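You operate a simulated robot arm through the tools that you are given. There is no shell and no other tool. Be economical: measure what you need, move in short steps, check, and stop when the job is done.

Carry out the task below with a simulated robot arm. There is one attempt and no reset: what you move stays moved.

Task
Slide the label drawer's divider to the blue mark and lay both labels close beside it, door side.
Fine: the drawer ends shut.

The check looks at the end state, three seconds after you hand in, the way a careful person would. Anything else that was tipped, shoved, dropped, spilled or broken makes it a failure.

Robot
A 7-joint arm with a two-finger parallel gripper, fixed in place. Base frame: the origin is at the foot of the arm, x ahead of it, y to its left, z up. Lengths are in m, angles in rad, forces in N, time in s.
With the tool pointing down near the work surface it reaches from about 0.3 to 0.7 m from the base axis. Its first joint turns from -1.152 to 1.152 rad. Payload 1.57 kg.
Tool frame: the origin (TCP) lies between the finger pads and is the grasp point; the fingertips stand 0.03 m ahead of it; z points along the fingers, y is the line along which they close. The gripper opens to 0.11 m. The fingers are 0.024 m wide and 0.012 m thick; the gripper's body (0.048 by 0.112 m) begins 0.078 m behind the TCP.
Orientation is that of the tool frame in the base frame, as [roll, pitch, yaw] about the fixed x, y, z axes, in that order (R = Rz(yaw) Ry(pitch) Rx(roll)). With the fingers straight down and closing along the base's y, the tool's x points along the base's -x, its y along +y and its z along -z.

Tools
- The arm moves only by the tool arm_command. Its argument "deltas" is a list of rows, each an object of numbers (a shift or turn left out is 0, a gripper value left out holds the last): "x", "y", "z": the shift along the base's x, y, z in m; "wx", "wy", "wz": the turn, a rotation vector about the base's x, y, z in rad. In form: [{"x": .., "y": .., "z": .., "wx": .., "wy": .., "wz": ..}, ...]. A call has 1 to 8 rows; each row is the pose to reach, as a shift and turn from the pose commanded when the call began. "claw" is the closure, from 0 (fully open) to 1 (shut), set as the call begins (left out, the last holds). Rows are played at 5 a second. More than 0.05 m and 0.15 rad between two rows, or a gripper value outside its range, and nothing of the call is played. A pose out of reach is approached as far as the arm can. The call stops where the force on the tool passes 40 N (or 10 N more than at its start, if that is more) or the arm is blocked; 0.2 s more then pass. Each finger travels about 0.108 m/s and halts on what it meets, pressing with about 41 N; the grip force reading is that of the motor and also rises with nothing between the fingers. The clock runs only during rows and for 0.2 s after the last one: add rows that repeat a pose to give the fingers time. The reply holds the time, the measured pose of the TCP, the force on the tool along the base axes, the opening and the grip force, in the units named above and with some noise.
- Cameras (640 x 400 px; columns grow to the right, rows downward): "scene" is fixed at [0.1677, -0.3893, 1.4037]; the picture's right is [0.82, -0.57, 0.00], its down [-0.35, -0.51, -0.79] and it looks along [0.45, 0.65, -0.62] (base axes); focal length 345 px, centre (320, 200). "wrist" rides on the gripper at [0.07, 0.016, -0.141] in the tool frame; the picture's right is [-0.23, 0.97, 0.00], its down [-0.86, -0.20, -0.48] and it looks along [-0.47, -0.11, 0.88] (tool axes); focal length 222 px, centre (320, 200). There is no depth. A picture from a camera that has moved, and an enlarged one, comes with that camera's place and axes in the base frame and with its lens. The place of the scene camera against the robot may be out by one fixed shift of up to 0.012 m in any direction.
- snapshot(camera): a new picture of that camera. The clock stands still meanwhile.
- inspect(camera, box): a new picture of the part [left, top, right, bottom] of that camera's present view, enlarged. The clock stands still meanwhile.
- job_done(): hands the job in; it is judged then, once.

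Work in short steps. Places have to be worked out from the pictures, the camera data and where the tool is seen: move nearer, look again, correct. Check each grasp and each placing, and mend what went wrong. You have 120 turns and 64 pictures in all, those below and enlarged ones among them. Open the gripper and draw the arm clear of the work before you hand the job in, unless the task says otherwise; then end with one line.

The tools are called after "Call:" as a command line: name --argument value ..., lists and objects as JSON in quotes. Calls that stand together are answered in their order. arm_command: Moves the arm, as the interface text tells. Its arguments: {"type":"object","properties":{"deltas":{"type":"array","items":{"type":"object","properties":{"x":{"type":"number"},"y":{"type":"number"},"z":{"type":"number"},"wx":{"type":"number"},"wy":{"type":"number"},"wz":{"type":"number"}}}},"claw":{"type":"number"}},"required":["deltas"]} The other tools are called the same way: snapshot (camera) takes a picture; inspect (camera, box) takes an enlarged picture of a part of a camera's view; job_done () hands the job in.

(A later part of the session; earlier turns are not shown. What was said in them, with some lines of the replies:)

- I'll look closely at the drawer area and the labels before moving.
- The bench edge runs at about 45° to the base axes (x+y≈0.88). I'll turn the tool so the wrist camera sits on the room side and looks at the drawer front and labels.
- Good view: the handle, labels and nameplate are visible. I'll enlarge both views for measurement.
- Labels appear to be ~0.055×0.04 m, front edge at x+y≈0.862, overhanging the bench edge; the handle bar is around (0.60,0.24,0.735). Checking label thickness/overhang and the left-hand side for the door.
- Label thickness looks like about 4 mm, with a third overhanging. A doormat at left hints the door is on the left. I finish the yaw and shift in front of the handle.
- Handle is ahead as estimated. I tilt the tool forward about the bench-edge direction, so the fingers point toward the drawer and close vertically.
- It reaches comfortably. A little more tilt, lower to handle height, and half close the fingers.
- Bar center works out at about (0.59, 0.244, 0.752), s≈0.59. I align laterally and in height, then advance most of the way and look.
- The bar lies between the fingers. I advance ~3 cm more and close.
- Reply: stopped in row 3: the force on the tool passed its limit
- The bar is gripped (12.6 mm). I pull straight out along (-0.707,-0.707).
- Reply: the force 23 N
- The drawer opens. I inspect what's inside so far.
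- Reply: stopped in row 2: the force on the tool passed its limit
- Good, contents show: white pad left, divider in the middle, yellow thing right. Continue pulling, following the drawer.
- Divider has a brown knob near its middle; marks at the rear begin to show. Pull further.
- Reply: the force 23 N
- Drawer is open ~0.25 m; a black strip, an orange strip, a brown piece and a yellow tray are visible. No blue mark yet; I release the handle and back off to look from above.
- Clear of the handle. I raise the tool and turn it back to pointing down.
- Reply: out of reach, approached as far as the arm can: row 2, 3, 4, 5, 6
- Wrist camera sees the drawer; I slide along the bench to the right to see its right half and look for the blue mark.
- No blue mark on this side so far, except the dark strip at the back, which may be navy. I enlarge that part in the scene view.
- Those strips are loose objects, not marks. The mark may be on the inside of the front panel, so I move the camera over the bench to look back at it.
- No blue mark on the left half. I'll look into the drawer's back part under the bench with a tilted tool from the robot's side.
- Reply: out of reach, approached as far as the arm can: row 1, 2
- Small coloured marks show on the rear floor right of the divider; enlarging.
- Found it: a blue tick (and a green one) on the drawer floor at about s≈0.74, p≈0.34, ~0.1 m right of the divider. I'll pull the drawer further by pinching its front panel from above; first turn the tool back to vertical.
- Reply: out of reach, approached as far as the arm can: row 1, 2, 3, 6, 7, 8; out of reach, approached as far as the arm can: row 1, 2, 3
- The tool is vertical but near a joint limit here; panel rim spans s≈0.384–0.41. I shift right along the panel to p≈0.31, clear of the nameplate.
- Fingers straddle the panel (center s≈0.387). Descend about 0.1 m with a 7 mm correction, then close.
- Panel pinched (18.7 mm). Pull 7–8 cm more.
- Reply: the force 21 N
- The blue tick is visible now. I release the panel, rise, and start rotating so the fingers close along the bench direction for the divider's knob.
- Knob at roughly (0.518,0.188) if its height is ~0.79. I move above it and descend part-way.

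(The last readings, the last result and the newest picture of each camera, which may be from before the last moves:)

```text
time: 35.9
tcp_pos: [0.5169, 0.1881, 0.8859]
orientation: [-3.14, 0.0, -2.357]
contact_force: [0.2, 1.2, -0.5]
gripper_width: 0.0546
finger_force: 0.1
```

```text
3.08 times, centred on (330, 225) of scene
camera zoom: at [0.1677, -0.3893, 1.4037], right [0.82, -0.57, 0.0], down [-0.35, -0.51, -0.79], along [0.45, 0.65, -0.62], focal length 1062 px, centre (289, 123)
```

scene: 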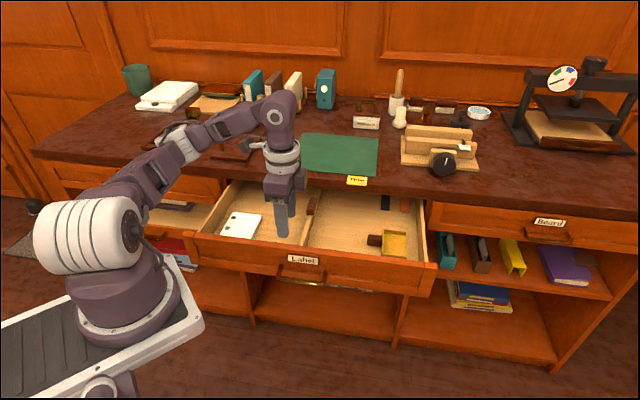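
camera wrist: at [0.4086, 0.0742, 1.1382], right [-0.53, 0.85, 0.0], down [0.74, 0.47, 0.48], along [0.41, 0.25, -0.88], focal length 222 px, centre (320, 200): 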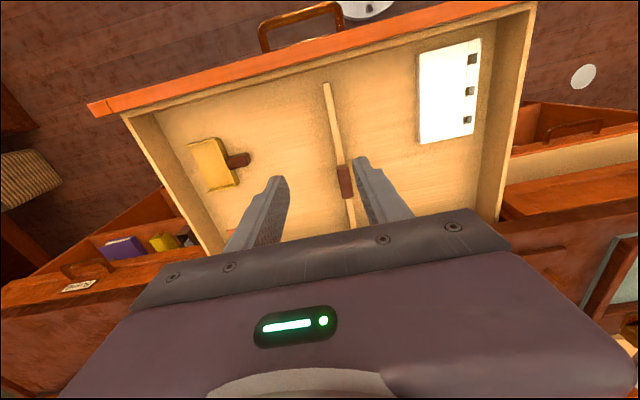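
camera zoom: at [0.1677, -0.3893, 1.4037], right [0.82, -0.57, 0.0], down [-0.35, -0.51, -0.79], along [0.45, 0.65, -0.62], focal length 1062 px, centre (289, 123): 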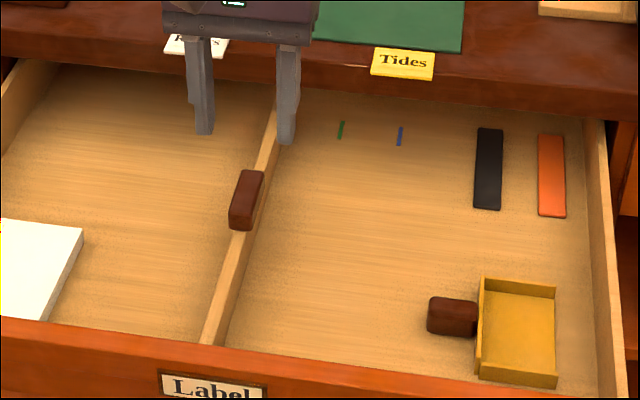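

Triangulated (correcting the scene camera's shift): knob top ≈ (0.520,0.194,0.79), blue tick at p≈0.344, divider at p≈0.231, so about 0.113 m to slide. I descend and grip the knob.

Call:
arm_command --deltas '[{"x": 0.004, "y": 0.005, "z": -0.03}, {"x": 0.004, "y": 0.005, "z": -0.06}, {"x": 0.004, "y": 0.005, "z": -0.085}]'

Call:
arm_command --deltas '[{"x": 0}, {"x": 0}]' --claw 0.95

Call:
inspect --camera "wrist" --box '[200, 60, 440, 260]'

```text
time: 36.7
tcp_pos: [0.5217, 0.1922, 0.8011]
orientation: [-3.138, 0.001, -2.356]
contact_force: [-0.1, -0.7, -1.0]
gripper_width: 0.0548
finger_force: 0.1
```

```text
time: 37.3
tcp_pos: [0.5211, 0.1925, 0.7994]
orientation: [-3.141, -0.002, -2.357]
contact_force: [1.0, 0.9, -5.9]
gripper_width: 0.0215
finger_force: 34.7
```

```text
2.00 times, centred on (320, 160) of wrist
camera zoom: at [0.4607, 0.1548, 0.9429], right [-0.53, 0.85, 0.0], down [0.75, 0.46, 0.48], along [0.41, 0.25, -0.88], focal length 444 px, centre (320, 280)
```

zoom: 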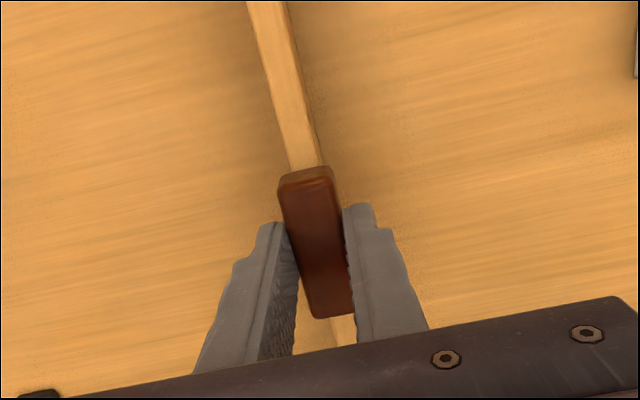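

Knob gripped (21.5 mm). Slide 9 cm along +d, then look.

Call:
arm_command --deltas '[{"x": 0.008, "y": -0.008}, {"x": 0.018, "y": -0.018}, {"x": 0.028, "y": -0.028}, {"x": 0.038, "y": -0.038}, {"x": 0.048, "y": -0.048}, {"x": 0.058, "y": -0.058}, {"x": 0.0636, "y": -0.0636}]'

Call:
inspect --camera "scene" --box '[270, 170, 430, 280]'

```text
time: 38.9
tcp_pos: [0.5863, 0.1286, 0.8004]
orientation: [-3.139, 0.0, -2.357]
contact_force: [0.1, 1.3, 2.9]
gripper_width: 0.0214
finger_force: 34.4
```

```text
3.64 times, centred on (350, 225) of scene
camera zoom: at [0.1676, -0.3893, 1.4037], right [0.82, -0.57, 0.0], down [-0.35, -0.51, -0.79], along [0.45, 0.65, -0.62], focal length 1255 px, centre (211, 109)
```

zoom: 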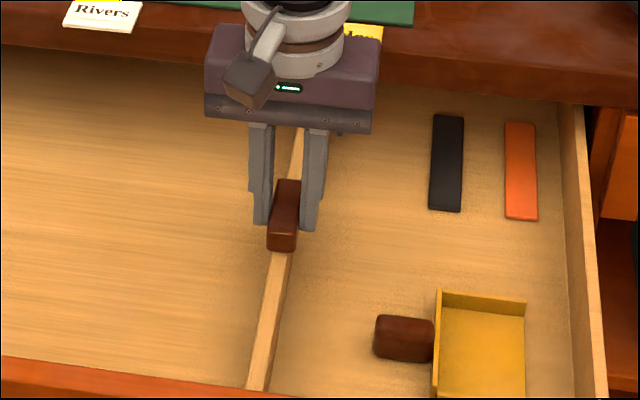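

Marks are hidden by the gripper; by my measures (tick p=0.344, knob now p=0.3236) 2 cm remain. I slide that, then release and rise to look.

Call:
arm_command --deltas '[{"x": 0.007, "y": -0.007}, {"x": 0.0142, "y": -0.0142}, {"x": 0.0142, "y": -0.0142}]'

Call:
arm_command --deltas '[{"x": 0}, {"x": 0}, {"z": 0.03}, {"z": 0.07}, {"z": 0.11}, {"z": 0.14, "x": -0.03, "y": -0.03}, {"z": 0.14, "x": -0.06, "y": -0.06}]' --claw 0.5

Call:
inspect --camera "scene" --box '[310, 170, 410, 270]'

```text
time: 39.7
tcp_pos: [0.5999, 0.1156, 0.8007]
orientation: [-3.14, 0.0, -2.355]
contact_force: [0.4, 0.6, 5.6]
gripper_width: 0.0216
finger_force: 35.1
```

```text
refused: row 6 steps farther than a row can; nothing moved
```

```text
4.00 times, centred on (360, 220) of scene
camera zoom: at [0.1676, -0.3893, 1.4037], right [0.82, -0.57, 0.0], down [-0.35, -0.51, -0.79], along [0.45, 0.65, -0.62], focal length 1381 px, centre (160, 120)
```

zoom: 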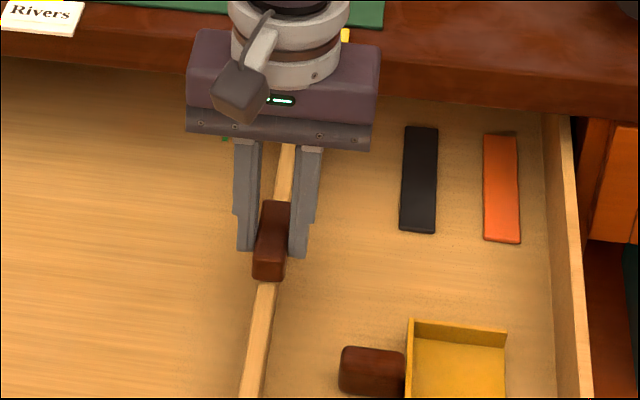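

Now release with smaller steps and rise for a view of the tick.

Call:
arm_command --deltas '[{"x": 0}, {"x": 0}, {"z": 0.04}, {"z": 0.08}, {"z": 0.11}, {"z": 0.13, "x": -0.02, "y": -0.02}, {"z": 0.15, "x": -0.04, "y": -0.04}, {"z": 0.15, "x": -0.06, "y": -0.06}]' --claw 0.5

Call:
inspect --camera "scene" --box '[310, 170, 410, 270]'

Call:
snapshot --camera "wrist"

```text
time: 41.5
tcp_pos: [0.5391, 0.0547, 0.9512]
orientation: [-3.141, 0.001, -2.356]
contact_force: [-0.7, -0.7, -0.1]
gripper_width: 0.0551
finger_force: 0.0
```

```text
4.00 times, centred on (360, 220) of scene
camera zoom: at [0.1677, -0.3893, 1.4037], right [0.82, -0.57, 0.0], down [-0.35, -0.51, -0.79], along [0.45, 0.65, -0.62], focal length 1381 px, centre (160, 120)
```

zoom: 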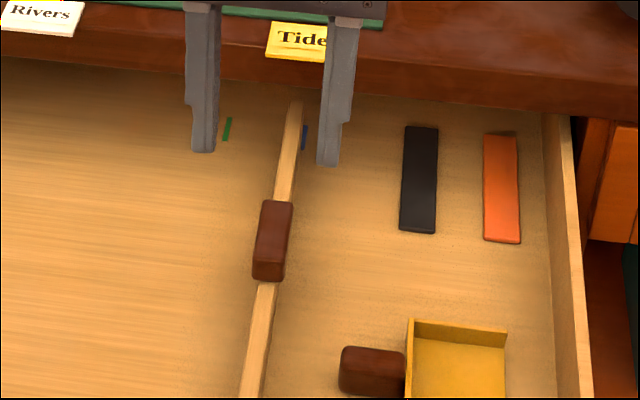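

```text
18 pictures are left
camera wrist: at [0.4774, 0.0177, 1.093], right [-0.53, 0.85, 0.0], down [0.75, 0.46, 0.48], along [0.41, 0.25, -0.88], focal length 222 px, centre (320, 200)
```

wrist: 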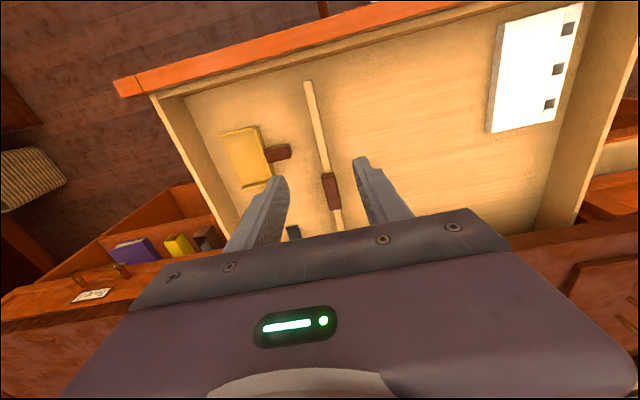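

The blue tick peeks out just right of the divider base, so it needs a few mm more. I enlarge to measure.

Call:
inspect --camera "scene" --box '[355, 190, 405, 225]'

```text
11.43 times, centred on (380, 208) of scene
camera zoom: at [0.1677, -0.3893, 1.4037], right [0.82, -0.57, 0.0], down [-0.35, -0.51, -0.79], along [0.45, 0.65, -0.62], focal length 3945 px, centre (-366, 114)
```

zoom: 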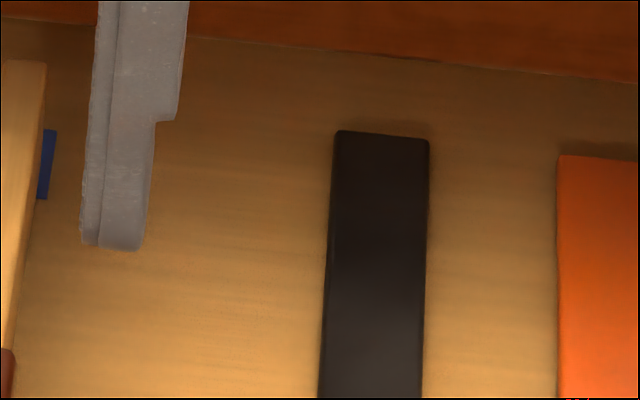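

Tick center is ≈6.5 mm right of the divider's center. I re-grip the knob and shift it by that.

Call:
arm_command --deltas '[{"x": 0.03, "y": 0.03}, {"x": 0.0608, "y": 0.0609}, {"x": 0.0608, "y": 0.0609, "z": -0.045}, {"x": 0.0608, "y": 0.0609, "z": -0.09}, {"x": 0.0608, "y": 0.0609, "z": -0.13}, {"x": 0.0608, "y": 0.0609, "z": -0.151}]'

Call:
arm_command --deltas '[{"x": 0}, {"x": 0}]' --claw 0.95

Call:
arm_command --deltas '[{"x": 0.0023, "y": -0.0023}, {"x": 0.0046, "y": -0.0046}, {"x": 0.0046, "y": -0.0046}]'

Call:
arm_command --deltas '[{"x": 0}, {"x": 0}, {"z": 0.04}, {"z": 0.08}, {"z": 0.11}, {"z": 0.13, "x": -0.02, "y": -0.02}, {"z": 0.15, "x": -0.04, "y": -0.04}, {"z": 0.15, "x": -0.07, "y": -0.05}]' --claw 0.5

Call:
inspect --camera "scene" --box '[335, 185, 385, 220]'

```text
time: 42.9
tcp_pos: [0.5997, 0.1142, 0.8006]
orientation: [-3.141, -0.001, -2.355]
contact_force: [0.5, -0.5, -0.9]
gripper_width: 0.0551
finger_force: 0.1
```

```text
time: 43.5
tcp_pos: [0.5992, 0.1158, 0.8005]
orientation: [-3.141, 0.001, -2.357]
contact_force: [0.7, 1.0, -4.8]
gripper_width: 0.0215
finger_force: 34.8
```

```text
time: 44.3
tcp_pos: [0.6046, 0.1099, 0.7997]
orientation: [-3.139, -0.001, -2.358]
contact_force: [-0.7, -1.7, 1.4]
gripper_width: 0.0216
finger_force: 34.5
```

```text
time: 46.1
tcp_pos: [0.5338, 0.0617, 0.9483]
orientation: [-3.142, -0.002, -2.359]
contact_force: [-1.2, -0.3, 0.0]
gripper_width: 0.0552
finger_force: 0.1
```

```text
11.43 times, centred on (360, 202) of scene
camera zoom: at [0.1677, -0.3893, 1.4037], right [0.82, -0.57, 0.0], down [-0.35, -0.51, -0.79], along [0.45, 0.65, -0.62], focal length 3945 px, centre (-137, 171)
```

zoom: 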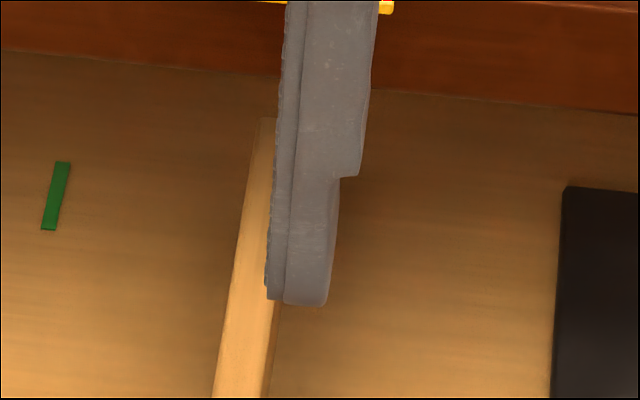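

Finger still hides that spot; I'll check after moving. Next I rise and rotate so the fingers close front-to-back, for picking the Rivers label.

Call:
arm_command --deltas '[{"wz": -0.145, "z": 0.02, "y": 0.02}, {"wz": -0.29, "z": 0.04, "y": 0.04}, {"wz": -0.435, "z": 0.05, "y": 0.06}, {"wz": -0.58, "z": 0.05, "y": 0.1}, {"wz": -0.725, "z": 0.05, "y": 0.14}, {"wz": -0.87, "z": 0.05, "y": 0.18}, {"wz": -1.015, "z": 0.05, "y": 0.21}, {"wz": -1.16, "z": 0.05, "y": 0.23}]' --claw 0.3

Call:
arm_command --deltas '[{"wz": -0.137, "x": 0.01, "y": 0.01}, {"wz": -0.274, "x": 0.02, "y": 0.03}, {"wz": -0.41, "x": 0.026, "y": 0.039}, {"wz": -0.41, "x": 0.026, "y": 0.039, "z": -0.04}]'

Call:
inspect --camera "scene" --box '[270, 150, 390, 250]'

Call:
snapshot --camera "wrist"

```text
time: 47.9
tcp_pos: [0.5345, 0.2908, 1.0007]
orientation: [-3.141, -0.001, 2.762]
contact_force: [0.4, -0.1, -0.4]
gripper_width: 0.0773
finger_force: 0.0
```

```text
time: 48.9
tcp_pos: [0.5597, 0.3313, 0.9589]
orientation: [-3.14, 0.0, 2.353]
contact_force: [-0.2, 0.0, 0.0]
gripper_width: 0.0771
finger_force: 0.1
```

```text
4.00 times, centred on (330, 200) of scene
camera zoom: at [0.1677, -0.3893, 1.4037], right [0.82, -0.57, 0.0], down [-0.35, -0.51, -0.79], along [0.45, 0.65, -0.62], focal length 1381 px, centre (280, 200)
```

zoom: 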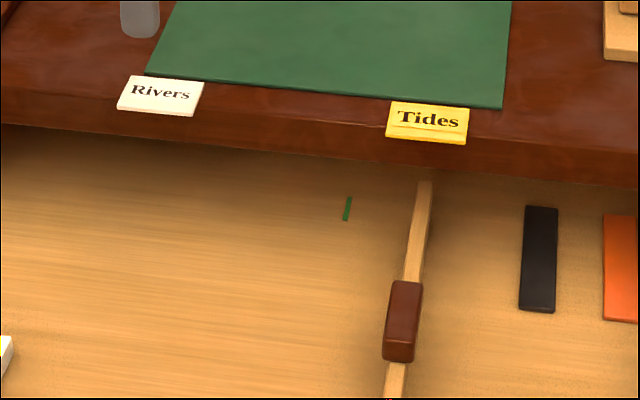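

```text
14 pictures are left
camera wrist: at [0.5221, 0.3924, 1.1007], right [0.85, 0.53, 0.0], down [0.46, -0.75, 0.48], along [0.25, -0.41, -0.88], focal length 222 px, centre (320, 200)
```

wrist: 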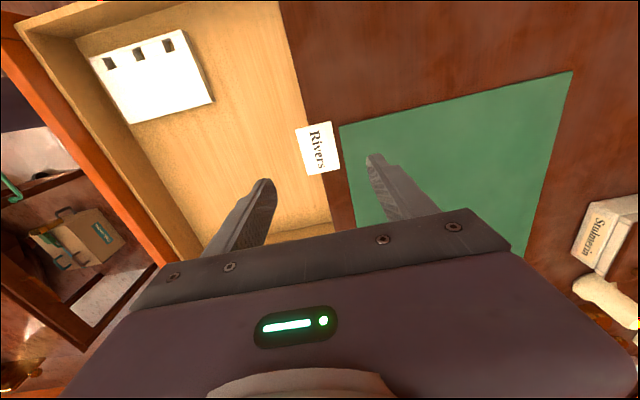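

The blue tick is now fully under the divider. The mat sits right behind the label, so instead of a front-back pinch I'll grip the overhanging part from its left/right sides, fingers in front of the bench edge. Rotate back.

Call:
arm_command --deltas '[{"wz": 0.145, "z": 0.02}, {"wz": 0.29, "z": 0.02}, {"wz": 0.435, "z": 0.02}, {"wz": 0.58, "z": 0.02}, {"wz": 0.725, "z": 0.02}, {"wz": 0.87, "z": 0.02}, {"wz": 1.015, "z": 0.02, "x": -0.01, "y": -0.01}, {"wz": 1.16, "z": 0.02, "x": -0.016, "y": -0.014}]'

Call:
arm_command --deltas '[{"wz": 0.137}, {"wz": 0.274}, {"wz": 0.414}, {"wz": 0.414, "z": -0.04}]'

Call:
inspect --camera "wrist" --box '[200, 60, 440, 260]'

```text
time: 50.7
tcp_pos: [0.5444, 0.3154, 0.9801]
orientation: [-3.141, 0.0, -2.765]
contact_force: [-0.5, 0.0, -0.7]
gripper_width: 0.077
finger_force: 0.0
```

```text
time: 51.7
tcp_pos: [0.5439, 0.3161, 0.9404]
orientation: [3.141, 0.001, -2.35]
contact_force: [0.2, -0.3, 0.6]
gripper_width: 0.0772
finger_force: 0.0
```

```text
2.00 times, centred on (320, 160) of wrist
camera zoom: at [0.4831, 0.2782, 1.0826], right [-0.53, 0.85, 0.0], down [0.74, 0.47, 0.48], along [0.41, 0.25, -0.88], focal length 444 px, centre (320, 280)
```

zoom: 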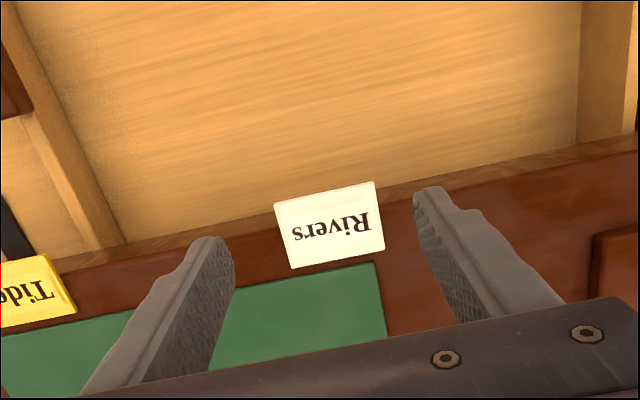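

Well centred (label center p≈0.161, TCP p=0.161, s=0.608). Descend to TCP z≈0.876 and close.

Call:
arm_command --deltas '[{"z": -0.03}, {"z": -0.055}, {"z": -0.064}, {"z": -0.064}]'

Call:
arm_command --deltas '[{"x": 0}, {"x": 0}]' --claw 0.6

Call:
arm_command --deltas '[{"z": 0.02}, {"z": 0.05}]'

Call:
inspect --camera "wrist" --box '[200, 60, 440, 260]'

```text
time: 52.7
tcp_pos: [0.5461, 0.3164, 0.8776]
orientation: [-3.141, 0.001, -2.354]
contact_force: [0.4, 0.1, 0.1]
gripper_width: 0.0767
finger_force: 0.1
```

```text
time: 53.3
tcp_pos: [0.545, 0.3171, 0.8758]
orientation: [-3.139, 0.0, -2.354]
contact_force: [0.6, 0.1, 0.9]
gripper_width: 0.0511
finger_force: 41.0
```

```text
time: 53.9
tcp_pos: [0.5453, 0.3156, 0.9274]
orientation: [3.141, -0.001, -2.356]
contact_force: [-0.5, 0.2, 0.4]
gripper_width: 0.0523
finger_force: 41.1
```

```text
2.00 times, centred on (320, 160) of wrist
camera zoom: at [0.4851, 0.2779, 1.0684], right [-0.53, 0.85, 0.0], down [0.74, 0.47, 0.48], along [0.41, 0.25, -0.88], focal length 444 px, centre (320, 280)
```

zoom: 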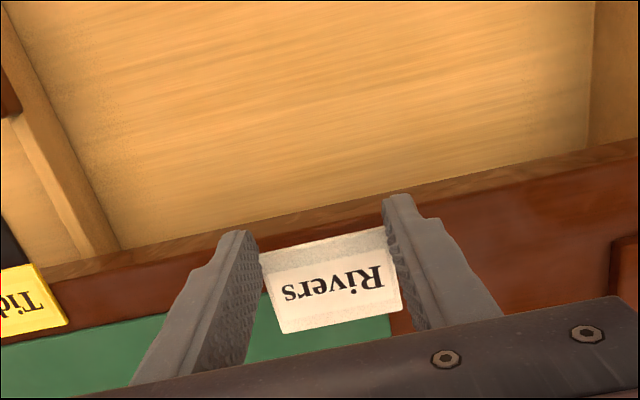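

Label lifted level. I carry it over the drawer just left of the divider, behind the knob (TCP s≈0.55, p≈0.298).

Call:
arm_command --deltas '[{"x": 0.011, "y": -0.028, "z": 0.01}, {"x": 0.022, "y": -0.056, "z": 0.01}, {"x": 0.033, "y": -0.084, "z": 0.01}, {"x": 0.044, "y": -0.112, "z": 0.01}, {"x": 0.055, "y": -0.1386, "z": 0.01}, {"x": 0.055, "y": -0.1386, "z": -0.03}, {"x": 0.055, "y": -0.1386, "z": -0.07}]'

Call:
inspect --camera "wrist" --box '[200, 60, 440, 260]'

```text
time: 55.5
tcp_pos: [0.601, 0.1778, 0.8547]
orientation: [-3.14, 0.0, -2.353]
contact_force: [-0.1, -0.2, 0.6]
gripper_width: 0.0509
finger_force: 41.6
```

```text
2.00 times, centred on (320, 160) of wrist
camera zoom: at [0.5398, 0.14, 0.9969], right [-0.53, 0.85, 0.0], down [0.74, 0.47, 0.48], along [0.41, 0.25, -0.88], focal length 444 px, centre (320, 280)
```

zoom: 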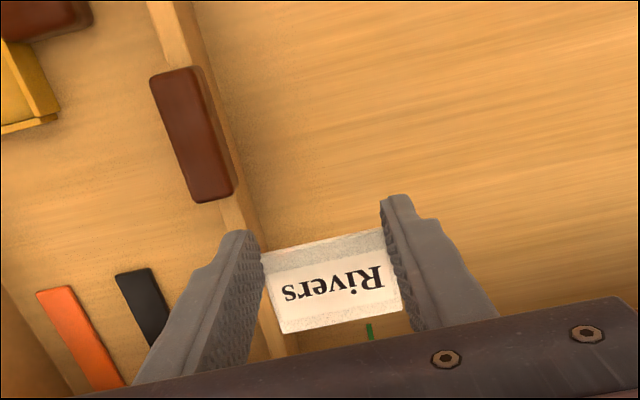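

Clearance to the divider should be ~7 mm. Lower gradually, watching force.

Call:
arm_command --deltas '[{"z": -0.03}, {"z": -0.06}, {"z": -0.085}]'

Call:
arm_command --deltas '[{"z": -0.004}, {"z": -0.008}, {"z": -0.012}]'

Call:
inspect --camera "scene" --box '[290, 170, 410, 260]'

```text
time: 56.3
tcp_pos: [0.6076, 0.1779, 0.7793]
orientation: [-3.126, 0.013, -2.349]
contact_force: [0.8, 0.0, 13.2]
gripper_width: 0.0508
finger_force: 41.2
stopped in row 3: the force on the tool passed its limit (the readings are from after the stop); the commanded pose is now the measured one
```

```text
time: 56.7
tcp_pos: [0.6102, 0.1788, 0.7796]
orientation: [-3.122, 0.022, -2.347]
contact_force: [1.0, 0.4, 10.0]
gripper_width: 0.0511
finger_force: 41.0
stopped in row 2: the force on the tool passed its limit (the readings are from after the stop); the commanded pose is now the measured one
```

```text
4.44 times, centred on (350, 215) of scene
camera zoom: at [0.1675, -0.3893, 1.4037], right [0.82, -0.57, 0.0], down [-0.35, -0.51, -0.79], along [0.45, 0.65, -0.62], focal length 1534 px, centre (187, 133)
```

zoom: 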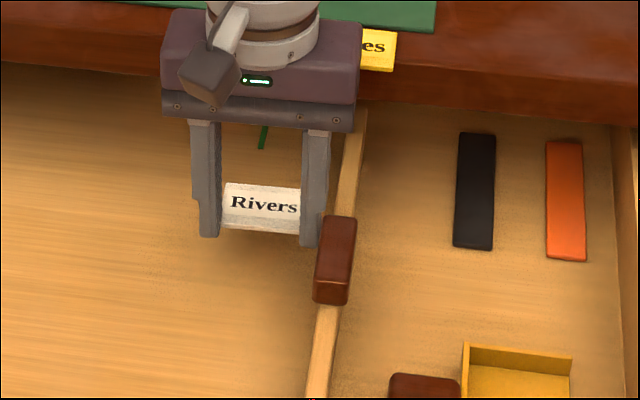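

Contact at tip height ≈0.749 — maybe the floor, maybe something else. I lift slightly, shift 1 cm left away from the divider, and lower again to compare.

Call:
arm_command --deltas '[{"z": 0.015, "x": -0.009, "y": -0.001}, {"z": 0.015, "x": -0.017, "y": 0.007}, {"z": 0.015, "x": -0.017, "y": 0.007, "wx": -0.02, "wy": -0.02}]'

Call:
arm_command --deltas '[{"z": -0.006}, {"z": -0.01}, {"z": -0.014}, {"z": -0.017}, {"z": -0.02}]'

Call:
inspect --camera "wrist" --box '[200, 60, 440, 260]'

```text
time: 57.5
tcp_pos: [0.5928, 0.1846, 0.7954]
orientation: [-3.095, 0.018, -2.35]
contact_force: [0.4, -1.5, -0.1]
gripper_width: 0.0509
finger_force: 40.7
```

```text
time: 58.7
tcp_pos: [0.5916, 0.1861, 0.7737]
orientation: [-3.096, 0.019, -2.348]
contact_force: [-0.4, -0.4, -0.5]
gripper_width: 0.0508
finger_force: 41.2
```

```text
2.00 times, centred on (320, 160) of wrist
camera zoom: at [0.5252, 0.1503, 0.9138], right [-0.53, 0.84, -0.04], down [0.72, 0.48, 0.5], along [0.44, 0.24, -0.86], focal length 444 px, centre (320, 280)
```

zoom: 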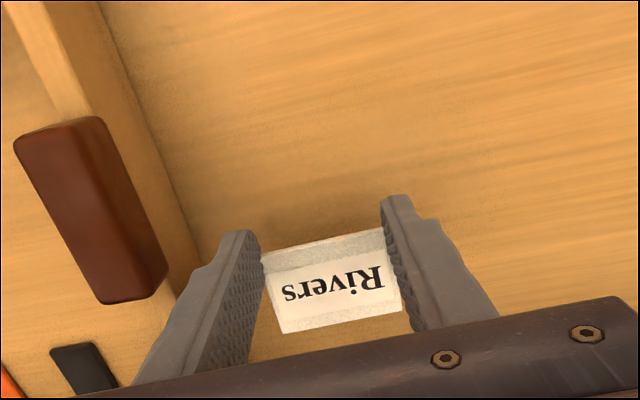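

No contact here, so before it was the divider/knob edge (I'll re-check the divider later). I straighten the tool and continue lowering here.

Call:
arm_command --deltas '[{"wx": 0.018, "wy": 0.046}, {"wx": 0.018, "wy": 0.046, "z": -0.005}, {"wx": 0.018, "wy": 0.046, "z": -0.01}, {"wx": 0.018, "wy": 0.046, "z": -0.014}]'

Call:
arm_command --deltas '[{"z": -0.003}, {"z": -0.006}, {"z": -0.009}, {"z": -0.012}]'

```text
time: 59.7
tcp_pos: [0.592, 0.1843, 0.7597]
orientation: [-3.141, -0.001, -2.35]
contact_force: [-0.4, -0.4, -0.3]
gripper_width: 0.0507
finger_force: 41.1
```

```text
time: 60.6
tcp_pos: [0.5952, 0.1891, 0.7543]
orientation: [-3.138, 0.008, -2.348]
contact_force: [-0.5, 2.1, 3.9]
gripper_width: 0.0512
finger_force: 41.0
stopped in row 4: the force on the tool passed its limit (the readings are from after the stop); the commanded pose is now the measured one
```

Floor found at tip z≈0.725. Release gently and rise.

Call:
arm_command --deltas '[{"x": 0}, {"x": 0}, {"z": 0.03}, {"z": 0.07}, {"z": 0.11}, {"z": 0.15}, {"z": 0.19}, {"z": 0.19, "x": -0.03, "y": -0.03}]' --claw 0.42

Call:
snapshot --camera "wrist"

```text
time: 62.4
tcp_pos: [0.5627, 0.1588, 0.9442]
orientation: [-3.14, 0.007, -2.35]
contact_force: [-0.1, -0.2, 0.4]
gripper_width: 0.0638
finger_force: 0.0
```

```text
8 pictures are left
camera wrist: at [0.5019, 0.1206, 1.0867], right [-0.53, 0.85, 0.0], down [0.74, 0.47, 0.48], along [0.41, 0.26, -0.87], focal length 222 px, centre (320, 200)
```

wrist: 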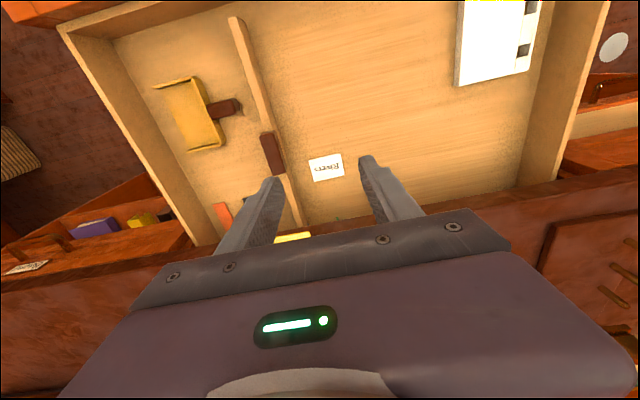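

Rivers lies flat at s≈0.57, p≈0.288. Now I move above Tides' overhang (x≈0.680, y≈0.180) with the gripper open to 0.077 and look.

Call:
arm_command --deltas '[{"x": 0.04, "y": 0.007}, {"x": 0.08, "y": 0.014}, {"x": 0.117, "y": 0.021}, {"x": 0.117, "y": 0.021}]' --claw 0.3

Call:
snapshot --camera "wrist"

```text
time: 63.4
tcp_pos: [0.6682, 0.1773, 0.9437]
orientation: [-3.14, 0.006, -2.349]
contact_force: [0.1, -0.1, 0.2]
gripper_width: 0.0769
finger_force: 0.0
out of reach, approached as far as the arm can: row 3, 4
```

```text
7 pictures are left
camera wrist: at [0.6062, 0.1395, 1.0859], right [-0.53, 0.85, 0.0], down [0.74, 0.47, 0.48], along [0.41, 0.26, -0.88], focal length 222 px, centre (320, 200)
```

wrist: 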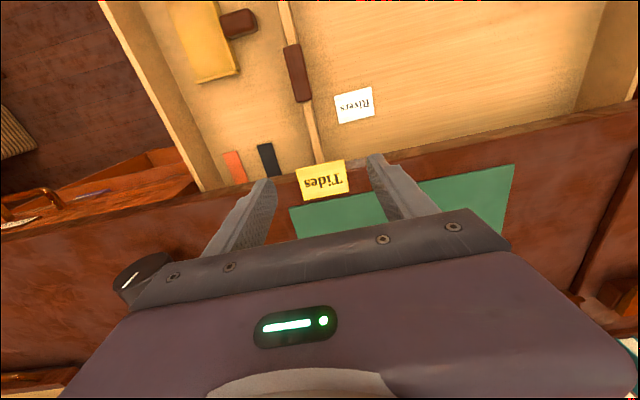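

Reach limit at this height; I descend some and retry the last centimetre outward (target x≈0.677, y≈0.180).

Call:
arm_command --deltas '[{"z": -0.03}, {"z": -0.045}, {"z": -0.045, "x": 0.0085, "y": 0.003}, {"z": -0.045, "x": 0.0085, "y": 0.003}]'

```text
time: 64.4
tcp_pos: [0.6631, 0.1887, 0.8939]
orientation: [3.136, -0.008, -2.305]
contact_force: [0.1, 0.4, -0.4]
gripper_width: 0.077
finger_force: 0.1
out of reach, approached as far as the arm can: row 3
```

Vertical pose falls short by ~1 cm. A 0.2 rad forward tilt pulls the wrist back; I apply that, fix the yaw, and retry.

Call:
arm_command --deltas '[{"z": 0.015, "wx": 0.07, "wy": -0.07, "wz": -0.05}, {"z": 0.015, "wx": 0.14, "wy": -0.14, "wz": -0.05}, {"z": 0.015, "x": 0.0137, "y": -0.0084, "wx": 0.14, "wy": -0.14, "wz": -0.05}, {"z": 0.01, "x": 0.0137, "y": -0.0084, "wx": 0.14, "wy": -0.14, "wz": -0.05}]'

```text
time: 65.4
tcp_pos: [0.6934, 0.1737, 0.9101]
orientation: [3.14, 0.205, -2.402]
contact_force: [-0.3, -0.2, 0.5]
gripper_width: 0.0771
finger_force: 0.1
```

Now it's reachable. Correct to TCP (0.674, 0.1775) with yaw −2.356 and lower to z≈0.875, then check before closing.

Call:
arm_command --deltas '[{"x": -0.0196, "y": 0.0038, "wz": 0.046}, {"x": -0.0196, "y": 0.0038, "wz": 0.046, "z": -0.02}, {"x": -0.0196, "y": 0.0038, "wz": 0.046, "z": -0.035}, {"x": -0.0196, "y": 0.0038, "wz": 0.046, "z": -0.035}]'

Call:
inspect --camera "wrist" --box '[200, 60, 440, 260]'

```text
time: 66.4
tcp_pos: [0.6709, 0.1774, 0.8735]
orientation: [3.139, 0.204, -2.352]
contact_force: [0.3, 0.3, 0.7]
gripper_width: 0.0772
finger_force: 0.0
```

```text
2.00 times, centred on (320, 160) of wrist
camera zoom: at [0.5909, 0.1201, 0.9993], right [-0.53, 0.84, 0.05], down [0.66, 0.38, 0.64], along [0.52, 0.37, -0.77], focal length 444 px, centre (320, 280)
```

zoom: 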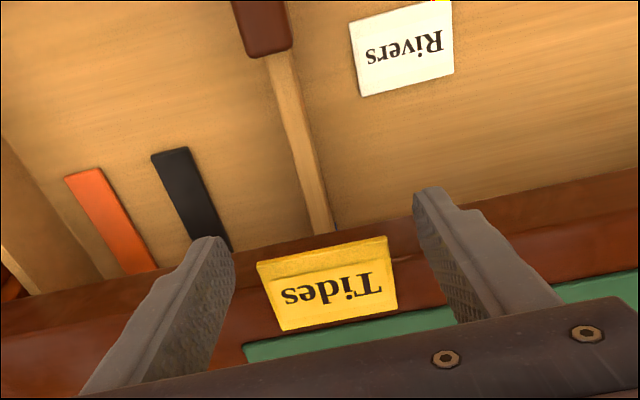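

Laterally centred; I nudge 3 mm outward for more overlap, then close and lift slightly.

Call:
arm_command --deltas '[{"x": 0.003, "y": 0.002}, {"x": 0.003, "y": 0.002}]'

Call:
arm_command --deltas '[{"x": 0}, {"x": 0}]' --claw 0.6

Call:
arm_command --deltas '[{"z": 0.02}, {"z": 0.04, "x": -0.01, "y": -0.01}]'

```text
time: 67.0
tcp_pos: [0.6739, 0.1767, 0.8729]
orientation: [3.14, 0.203, -2.352]
contact_force: [0.4, 0.3, 0.7]
gripper_width: 0.0769
finger_force: 0.1
```

```text
time: 67.6
tcp_pos: [0.6724, 0.1785, 0.8743]
orientation: [3.138, 0.204, -2.352]
contact_force: [-0.5, 0.0, -0.6]
gripper_width: 0.0515
finger_force: 40.6
```

```text
time: 68.2
tcp_pos: [0.6646, 0.1681, 0.9146]
orientation: [3.14, 0.203, -2.353]
contact_force: [0.0, -1.1, 0.6]
gripper_width: 0.051
finger_force: 41.3
```

Tides is held (0.051 m). Carry to the front part left of the divider, keeping the tilt, then lower.

Call:
arm_command --deltas '[{"x": -0.035, "y": -0.015, "z": 0.01}, {"x": -0.07, "y": -0.03, "z": 0.01}, {"x": -0.11, "y": -0.045, "z": 0.01}, {"x": -0.1506, "y": -0.06, "z": 0.0}, {"x": -0.1506, "y": -0.06, "z": -0.04}, {"x": -0.1506, "y": -0.06, "z": -0.08}, {"x": -0.1506, "y": -0.06, "z": -0.12}, {"x": -0.1506, "y": -0.06, "z": -0.14}]'

Call:
arm_command --deltas '[{"z": -0.004}, {"z": -0.008}, {"z": -0.012}, {"z": -0.015}, {"z": -0.018}, {"z": -0.021}]'

```text
time: 70.0
tcp_pos: [0.5153, 0.1072, 0.7734]
orientation: [3.141, 0.202, -2.354]
contact_force: [-0.1, 0.3, -1.0]
gripper_width: 0.0509
finger_force: 41.1
```

```text
time: 71.4
tcp_pos: [0.5164, 0.1088, 0.7566]
orientation: [-3.141, 0.212, -2.353]
contact_force: [-2.4, 2.1, 9.2]
gripper_width: 0.051
finger_force: 41.1
stopped in row 6: the force on the tool passed its limit (the readings are from after the stop); the commanded pose is now the measured one
```

On the floor. Release, rise, and straighten the tool, then look.

Call:
arm_command --deltas '[{"x": 0}, {"x": 0}, {"z": 0.03}, {"z": 0.07}, {"z": 0.11}, {"z": 0.15, "wx": -0.07, "wy": 0.07}, {"z": 0.18, "wx": -0.145, "wy": 0.145}, {"z": 0.18, "wx": -0.145, "wy": 0.145, "x": -0.03, "y": 0.0}]' --claw 0.42

Call:
inspect --camera "scene" --box '[240, 180, 400, 290]'

```text
time: 73.2
tcp_pos: [0.4869, 0.1083, 0.9359]
orientation: [-3.141, 0.005, -2.353]
contact_force: [-0.2, 0.4, -0.7]
gripper_width: 0.0637
finger_force: 0.1
```

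```text
3.64 times, centred on (320, 235) of scene
camera zoom: at [0.1677, -0.3893, 1.4037], right [0.82, -0.57, 0.0], down [-0.35, -0.51, -0.79], along [0.45, 0.65, -0.62], focal length 1255 px, centre (320, 73)
```

zoom: 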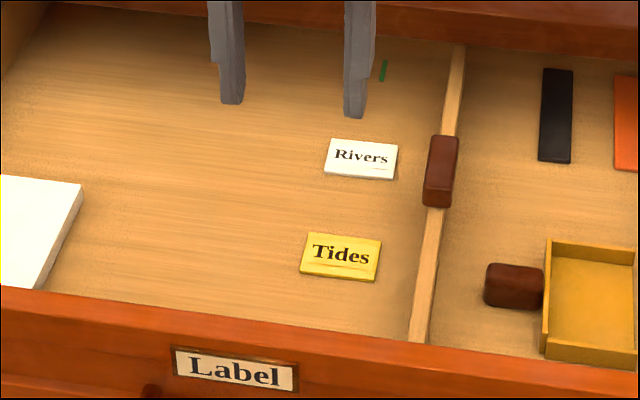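

Both labels are flat. The divider may have been nudged; I enlarge around the tick.

Call:
inspect --camera "scene" --box '[335, 188, 375, 214]'

```text
15.38 times, centred on (355, 201) of scene
camera zoom: at [0.1677, -0.3893, 1.4037], right [0.82, -0.57, 0.0], down [-0.35, -0.51, -0.79], along [0.45, 0.65, -0.62], focal length 5310 px, centre (-218, 185)
```

zoom: 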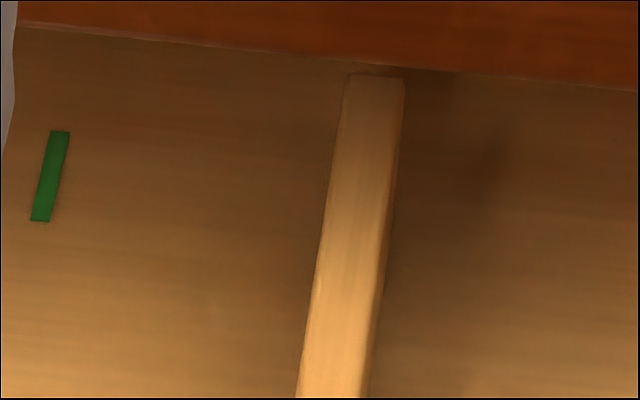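

The divider was nudged ~4 mm too far right (tick is under its left edge). I re-grip the knob and bring it back to the earlier correct position (TCP 0.6046, 0.1099).

Call:
arm_command --deltas '[{"x": 0.04}, {"x": 0.08}, {"x": 0.1198, "y": -0.0008}, {"x": 0.1198, "y": -0.0008, "z": -0.045}, {"x": 0.1198, "y": -0.0008, "z": -0.09}, {"x": 0.1198, "y": -0.0008, "z": -0.135}, {"x": 0.1198, "y": -0.0008, "z": -0.135}]' --claw 0.5

Call:
arm_command --deltas '[{"x": 0}, {"x": 0}, {"x": 0}]' --claw 0.95

```text
time: 74.8
tcp_pos: [0.6082, 0.1058, 0.8011]
orientation: [-3.14, 0.007, -2.351]
contact_force: [-0.3, 0.2, 0.6]
gripper_width: 0.0551
finger_force: 0.0
```

```text
time: 75.6
tcp_pos: [0.6069, 0.1072, 0.8007]
orientation: [-3.142, 0.007, -2.352]
contact_force: [0.0, 0.7, -4.7]
gripper_width: 0.0214
finger_force: 34.3
```

Gripped at p≈0.353, confirming. Shift back 3.6 mm, release and rise.

Call:
arm_command --deltas '[{"x": -0.0012, "y": 0.0012}, {"x": -0.0025, "y": 0.0025}, {"x": -0.0025, "y": 0.0025}, {"x": -0.0025, "y": 0.0025}]'

Call:
arm_command --deltas '[{"x": 0}, {"x": 0}, {"z": 0.03}, {"z": 0.06}, {"z": 0.09}, {"z": 0.09, "x": -0.02, "y": 0.02}, {"z": 0.09, "x": -0.04, "y": 0.04}]' --claw 0.5

```text
time: 76.6
tcp_pos: [0.6038, 0.1114, 0.8006]
orientation: [-3.141, 0.006, -2.353]
contact_force: [-1.0, -0.9, -8.9]
gripper_width: 0.0216
finger_force: 34.1
```

```text
time: 78.2
tcp_pos: [0.5645, 0.1516, 0.8928]
orientation: [-3.141, 0.006, -2.353]
contact_force: [-0.3, -0.4, -0.1]
gripper_width: 0.0548
finger_force: 0.1
```

Now push Rivers toward the divider with closed fingers: position left of it (x≈0.567, y≈0.235) and descend to just above the floor.

Call:
arm_command --deltas '[{"x": 0.001, "y": 0.042}, {"x": 0.0025, "y": 0.0831}, {"x": 0.0025, "y": 0.0831}, {"x": 0.0025, "y": 0.0831, "z": -0.045}, {"x": 0.0025, "y": 0.0831, "z": -0.09}, {"x": 0.0025, "y": 0.0831, "z": -0.125}, {"x": 0.0025, "y": 0.0831, "z": -0.136}, {"x": 0.0025, "y": 0.0831, "z": -0.136}]' --claw 1.0

```text
time: 80.0
tcp_pos: [0.5681, 0.2343, 0.7566]
orientation: [3.141, 0.007, -2.352]
contact_force: [-0.1, 0.1, -0.5]
gripper_width: 0.0003
finger_force: 21.3
```

No contact yet, at z 0.7566. Push 3.8 cm along +d, back off slightly and lift.

Call:
arm_command --deltas '[{"x": 0.006, "y": -0.006}, {"x": 0.012, "y": -0.012}, {"x": 0.018, "y": -0.018}, {"x": 0.023, "y": -0.023}, {"x": 0.0269, "y": -0.0269}, {"x": 0.0269, "y": -0.0269}]'

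Call:
arm_command --deltas '[{"x": -0.007, "y": 0.007}, {"x": -0.014, "y": 0.014, "z": 0.03}, {"x": -0.014, "y": 0.014, "z": 0.07}, {"x": -0.05, "y": -0.02, "z": 0.07}, {"x": -0.086, "y": -0.056, "z": 0.07}]'

Call:
snapshot --camera "wrist"

```text
time: 81.4
tcp_pos: [0.5947, 0.206, 0.7547]
orientation: [3.141, 0.005, -2.353]
contact_force: [0.7, 0.4, -0.4]
gripper_width: 0.0001
finger_force: 21.3
```

```text
refused: row 5 steps farther than a row can; nothing moved
```

```text
3 pictures are left
camera wrist: at [0.5326, 0.1688, 0.8969], right [-0.53, 0.85, 0.0], down [0.74, 0.46, 0.48], along [0.41, 0.26, -0.88], focal length 222 px, centre (320, 200)
```

wrist: 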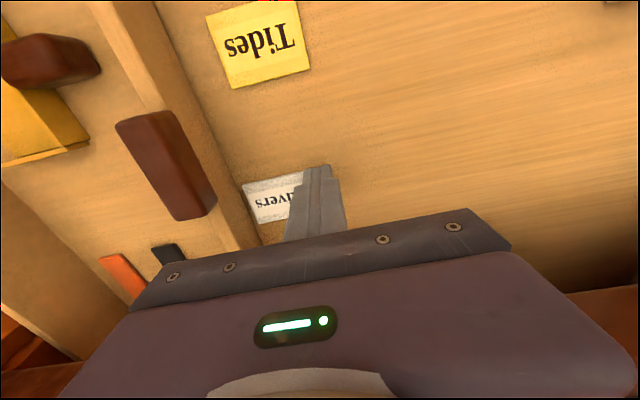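

Rivers is now close to the divider. Back off, lift, and go to the left side of Tides (x≈0.496, y≈0.164).

Call:
arm_command --deltas '[{"x": -0.014, "y": 0.014}, {"x": -0.014, "y": 0.014, "z": 0.035}, {"x": -0.03, "y": 0.01, "z": 0.06}, {"x": -0.065, "y": -0.016, "z": 0.06}, {"x": -0.0983, "y": -0.042, "z": 0.06}, {"x": -0.0983, "y": -0.042, "z": 0.06}, {"x": -0.0983, "y": -0.042, "z": 0.03}, {"x": -0.0983, "y": -0.042, "z": 0.001}]'

Call:
arm_command --deltas '[{"x": 0.006, "y": -0.006}, {"x": 0.012, "y": -0.012}, {"x": 0.018, "y": -0.018}, {"x": 0.023, "y": -0.023}, {"x": 0.027, "y": -0.027}, {"x": 0.027, "y": -0.027}]'

```text
time: 83.2
tcp_pos: [0.4938, 0.1653, 0.7574]
orientation: [-3.14, 0.007, -2.353]
contact_force: [0.6, -0.9, -0.6]
gripper_width: 0.0
finger_force: 21.4
```

```text
time: 84.6
tcp_pos: [0.5228, 0.138, 0.757]
orientation: [-3.141, 0.008, -2.353]
contact_force: [0.7, 0.6, -0.4]
gripper_width: 0.0
finger_force: 21.3
```

Tides pushed too. Back off, lift, and take a check view from the scene.

Call:
arm_command --deltas '[{"x": -0.014, "y": 0.014}, {"x": -0.014, "y": 0.014, "z": 0.04}, {"x": -0.014, "y": 0.014, "z": 0.085}, {"x": -0.014, "y": 0.014, "z": 0.13}, {"x": -0.03, "y": -0.02, "z": 0.16}, {"x": -0.05, "y": -0.06, "z": 0.16}, {"x": -0.07, "y": -0.1, "z": 0.16}, {"x": -0.09, "y": -0.14, "z": 0.16}]'

Call:
inspect --camera "scene" --box '[280, 185, 400, 275]'

```text
time: 86.4
tcp_pos: [0.4306, 0.0001, 0.9189]
orientation: [-3.14, 0.006, -2.353]
contact_force: [-0.1, 0.7, 0.7]
gripper_width: 0.0
finger_force: 21.4
```

```text
4.44 times, centred on (340, 230) of scene
camera zoom: at [0.1677, -0.3893, 1.4037], right [0.82, -0.57, 0.0], down [-0.35, -0.51, -0.79], along [0.45, 0.65, -0.62], focal length 1534 px, centre (231, 67)
```

zoom: 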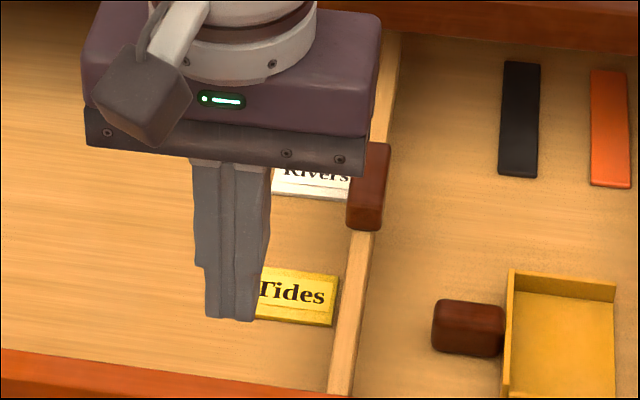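

Both labels sit ~5 mm from the divider, and the divider-to-black-strip distance matches the earlier correct state. Now I move in front of the drawer (x≈0.40, y≈−0.064), lower, and push it shut.

Call:
arm_command --deltas '[{"x": -0.014, "y": -0.032}, {"x": -0.0276, "y": -0.0637}, {"x": -0.0276, "y": -0.0637, "z": -0.04}, {"x": -0.0276, "y": -0.0637, "z": -0.08}, {"x": -0.0276, "y": -0.0637, "z": -0.112}, {"x": -0.0276, "y": -0.0637, "z": -0.112}]'

Call:
arm_command --deltas '[{"x": 0.009, "y": 0.009}, {"x": 0.018, "y": 0.018}, {"x": 0.027, "y": 0.027}, {"x": 0.036, "y": 0.036}, {"x": 0.045, "y": 0.045}, {"x": 0.055, "y": 0.055}, {"x": 0.065, "y": 0.065}, {"x": 0.075, "y": 0.075}]'

```text
time: 87.8
tcp_pos: [0.4037, -0.0646, 0.8041]
orientation: [-3.141, 0.006, -2.352]
contact_force: [0.0, 0.5, 0.1]
gripper_width: 0.0001
finger_force: 21.3
```

```text
time: 89.6
tcp_pos: [0.4804, 0.0101, 0.8031]
orientation: [3.141, 0.004, -2.352]
contact_force: [-0.2, -0.3, -0.6]
gripper_width: 0.0001
finger_force: 21.3
```

Force is tiny — the drawer slides easily. Continue pushing.

Call:
arm_command --deltas '[{"x": 0.009, "y": 0.009}, {"x": 0.019, "y": 0.019}, {"x": 0.029, "y": 0.029}, {"x": 0.039, "y": 0.039}, {"x": 0.049, "y": 0.049}, {"x": 0.059, "y": 0.059}, {"x": 0.068, "y": 0.068}, {"x": 0.074, "y": 0.074}]'

Call:
snapshot --camera "scene"

```text
time: 91.4
tcp_pos: [0.5545, 0.0841, 0.8052]
orientation: [-3.141, 0.008, -2.353]
contact_force: [-0.3, 0.1, 0.2]
gripper_width: 0.0001
finger_force: 20.9
```

```text
1 pictures are left
```

scene: 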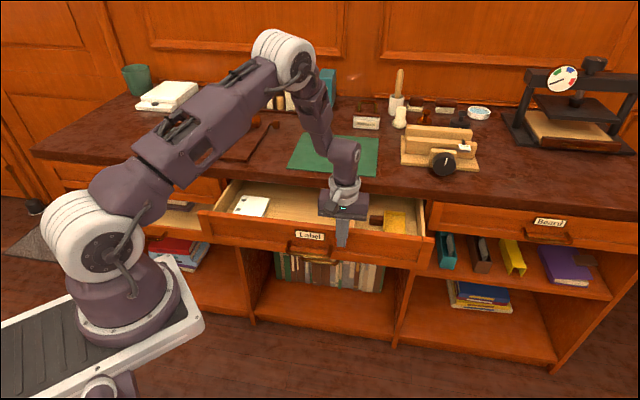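

Drawer is closing properly. To stay within reach at the end, I back off and shift to the left side of the handle (p≈0.16).

Call:
arm_command --deltas '[{"x": -0.018, "y": -0.018}, {"x": -0.018, "y": -0.018, "z": 0.03}, {"x": -0.048, "y": 0.012, "z": 0.03}, {"x": -0.078, "y": 0.042, "z": 0.03}, {"x": -0.108, "y": 0.072, "z": 0.03}, {"x": -0.14, "y": 0.104, "z": 0.03}, {"x": -0.14, "y": 0.104, "z": 0.0}, {"x": -0.14, "y": 0.104, "z": 0.0}]'

Call:
arm_command --deltas '[{"x": 0.01, "y": 0.01}, {"x": 0.02, "y": 0.02}, {"x": 0.03, "y": 0.03}, {"x": 0.04, "y": 0.04}, {"x": 0.05, "y": 0.05}, {"x": 0.06, "y": 0.06}, {"x": 0.07, "y": 0.07}, {"x": 0.08, "y": 0.08}]'

```text
time: 93.2
tcp_pos: [0.4136, 0.1894, 0.8032]
orientation: [3.141, 0.006, -2.353]
contact_force: [0.6, 0.4, 0.5]
gripper_width: 0.0
finger_force: 21.0
```

```text
time: 95.0
tcp_pos: [0.4938, 0.267, 0.8042]
orientation: [-3.141, 0.005, -2.353]
contact_force: [0.2, -1.0, 0.3]
gripper_width: 0.0001
finger_force: 21.5
```

s≈0.538; push on slowly until it stops.

Call:
arm_command --deltas '[{"x": 0.01, "y": 0.01}, {"x": 0.02, "y": 0.02}, {"x": 0.03, "y": 0.03}, {"x": 0.038, "y": 0.038}, {"x": 0.045, "y": 0.045}, {"x": 0.05, "y": 0.05}, {"x": 0.054, "y": 0.054}, {"x": 0.058, "y": 0.058}]'

```text
time: 96.7
tcp_pos: [0.5453, 0.3185, 0.8022]
orientation: [3.141, -0.011, -2.357]
contact_force: [-8.1, -7.1, 1.5]
gripper_width: 0.0
finger_force: 21.6
stopped in row 8: the force on the tool passed its limit (the readings are from after the stop); the commanded pose is now the measured one
```

Stopped at s≈0.611, matching the expected shut position. Retract, raise, open, and use the last picture to verify.

Call:
arm_command --deltas '[{"x": -0.02, "y": -0.02}, {"x": -0.045, "y": -0.045}, {"x": -0.07, "y": -0.07, "z": 0.03}, {"x": -0.09, "y": -0.07, "z": 0.07}, {"x": -0.11, "y": -0.07, "z": 0.11}, {"x": -0.13, "y": -0.06, "z": 0.15}, {"x": -0.15, "y": -0.03, "z": 0.19}, {"x": -0.17, "y": 0.0, "z": 0.22}]' --claw 0.3

Call:
inspect --camera "scene" --box '[190, 150, 450, 290]'

```text
refused: row 7 steps farther than a row can; nothing moved
```

```text
2.46 times, centred on (320, 220) of scene
camera zoom: at [0.1675, -0.3895, 1.4037], right [0.82, -0.57, 0.0], down [-0.35, -0.51, -0.79], along [0.45, 0.65, -0.62], focal length 850 px, centre (320, 151)
```

zoom: 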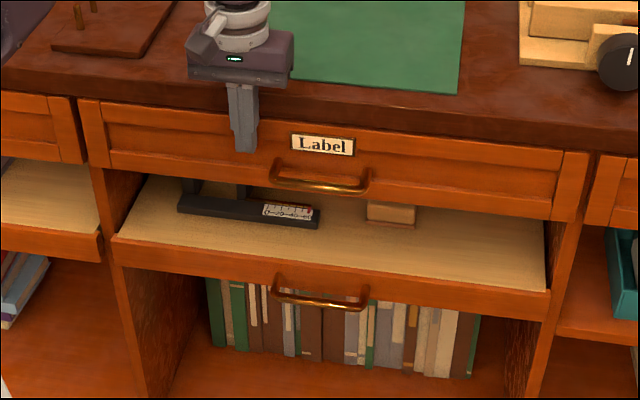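

The nameplate and handle are at the same pixels as at the start: the drawer is shut. Retract in smaller steps and open the gripper.

Call:
arm_command --deltas '[{"x": -0.02, "y": -0.02}, {"x": -0.045, "y": -0.045}, {"x": -0.065, "y": -0.065, "z": 0.03}, {"x": -0.08, "y": -0.07, "z": 0.07}, {"x": -0.09, "y": -0.07, "z": 0.11}, {"x": -0.1, "y": -0.07, "z": 0.15}, {"x": -0.11, "y": -0.07, "z": 0.19}, {"x": -0.11, "y": -0.07, "z": 0.22}]' --claw 1.0

Call:
arm_command --deltas '[{"x": 0}, {"x": 0}, {"x": 0}]' --claw 0.0

```text
time: 98.5
tcp_pos: [0.4356, 0.2477, 1.0239]
orientation: [3.141, -0.006, -2.354]
contact_force: [1.1, 0.5, -0.2]
gripper_width: 0.0
finger_force: 21.4
```

```text
time: 99.3
tcp_pos: [0.4358, 0.2488, 1.0246]
orientation: [3.141, -0.006, -2.353]
contact_force: [-0.3, 0.4, 0.1]
gripper_width: 0.1102
finger_force: 0.0
```

The arm is clear, the gripper open and the drawer shut; handing in.

Call:
job_done

```text
The job is handed in.
```

I slid the divider to the blue mark, laid both labels flat about 5 mm to its left, and pushed the drawer shut; I took left as the door side only because of the doormat there, and I couldn't see the mark or the drawer's contents after the last adjustments.
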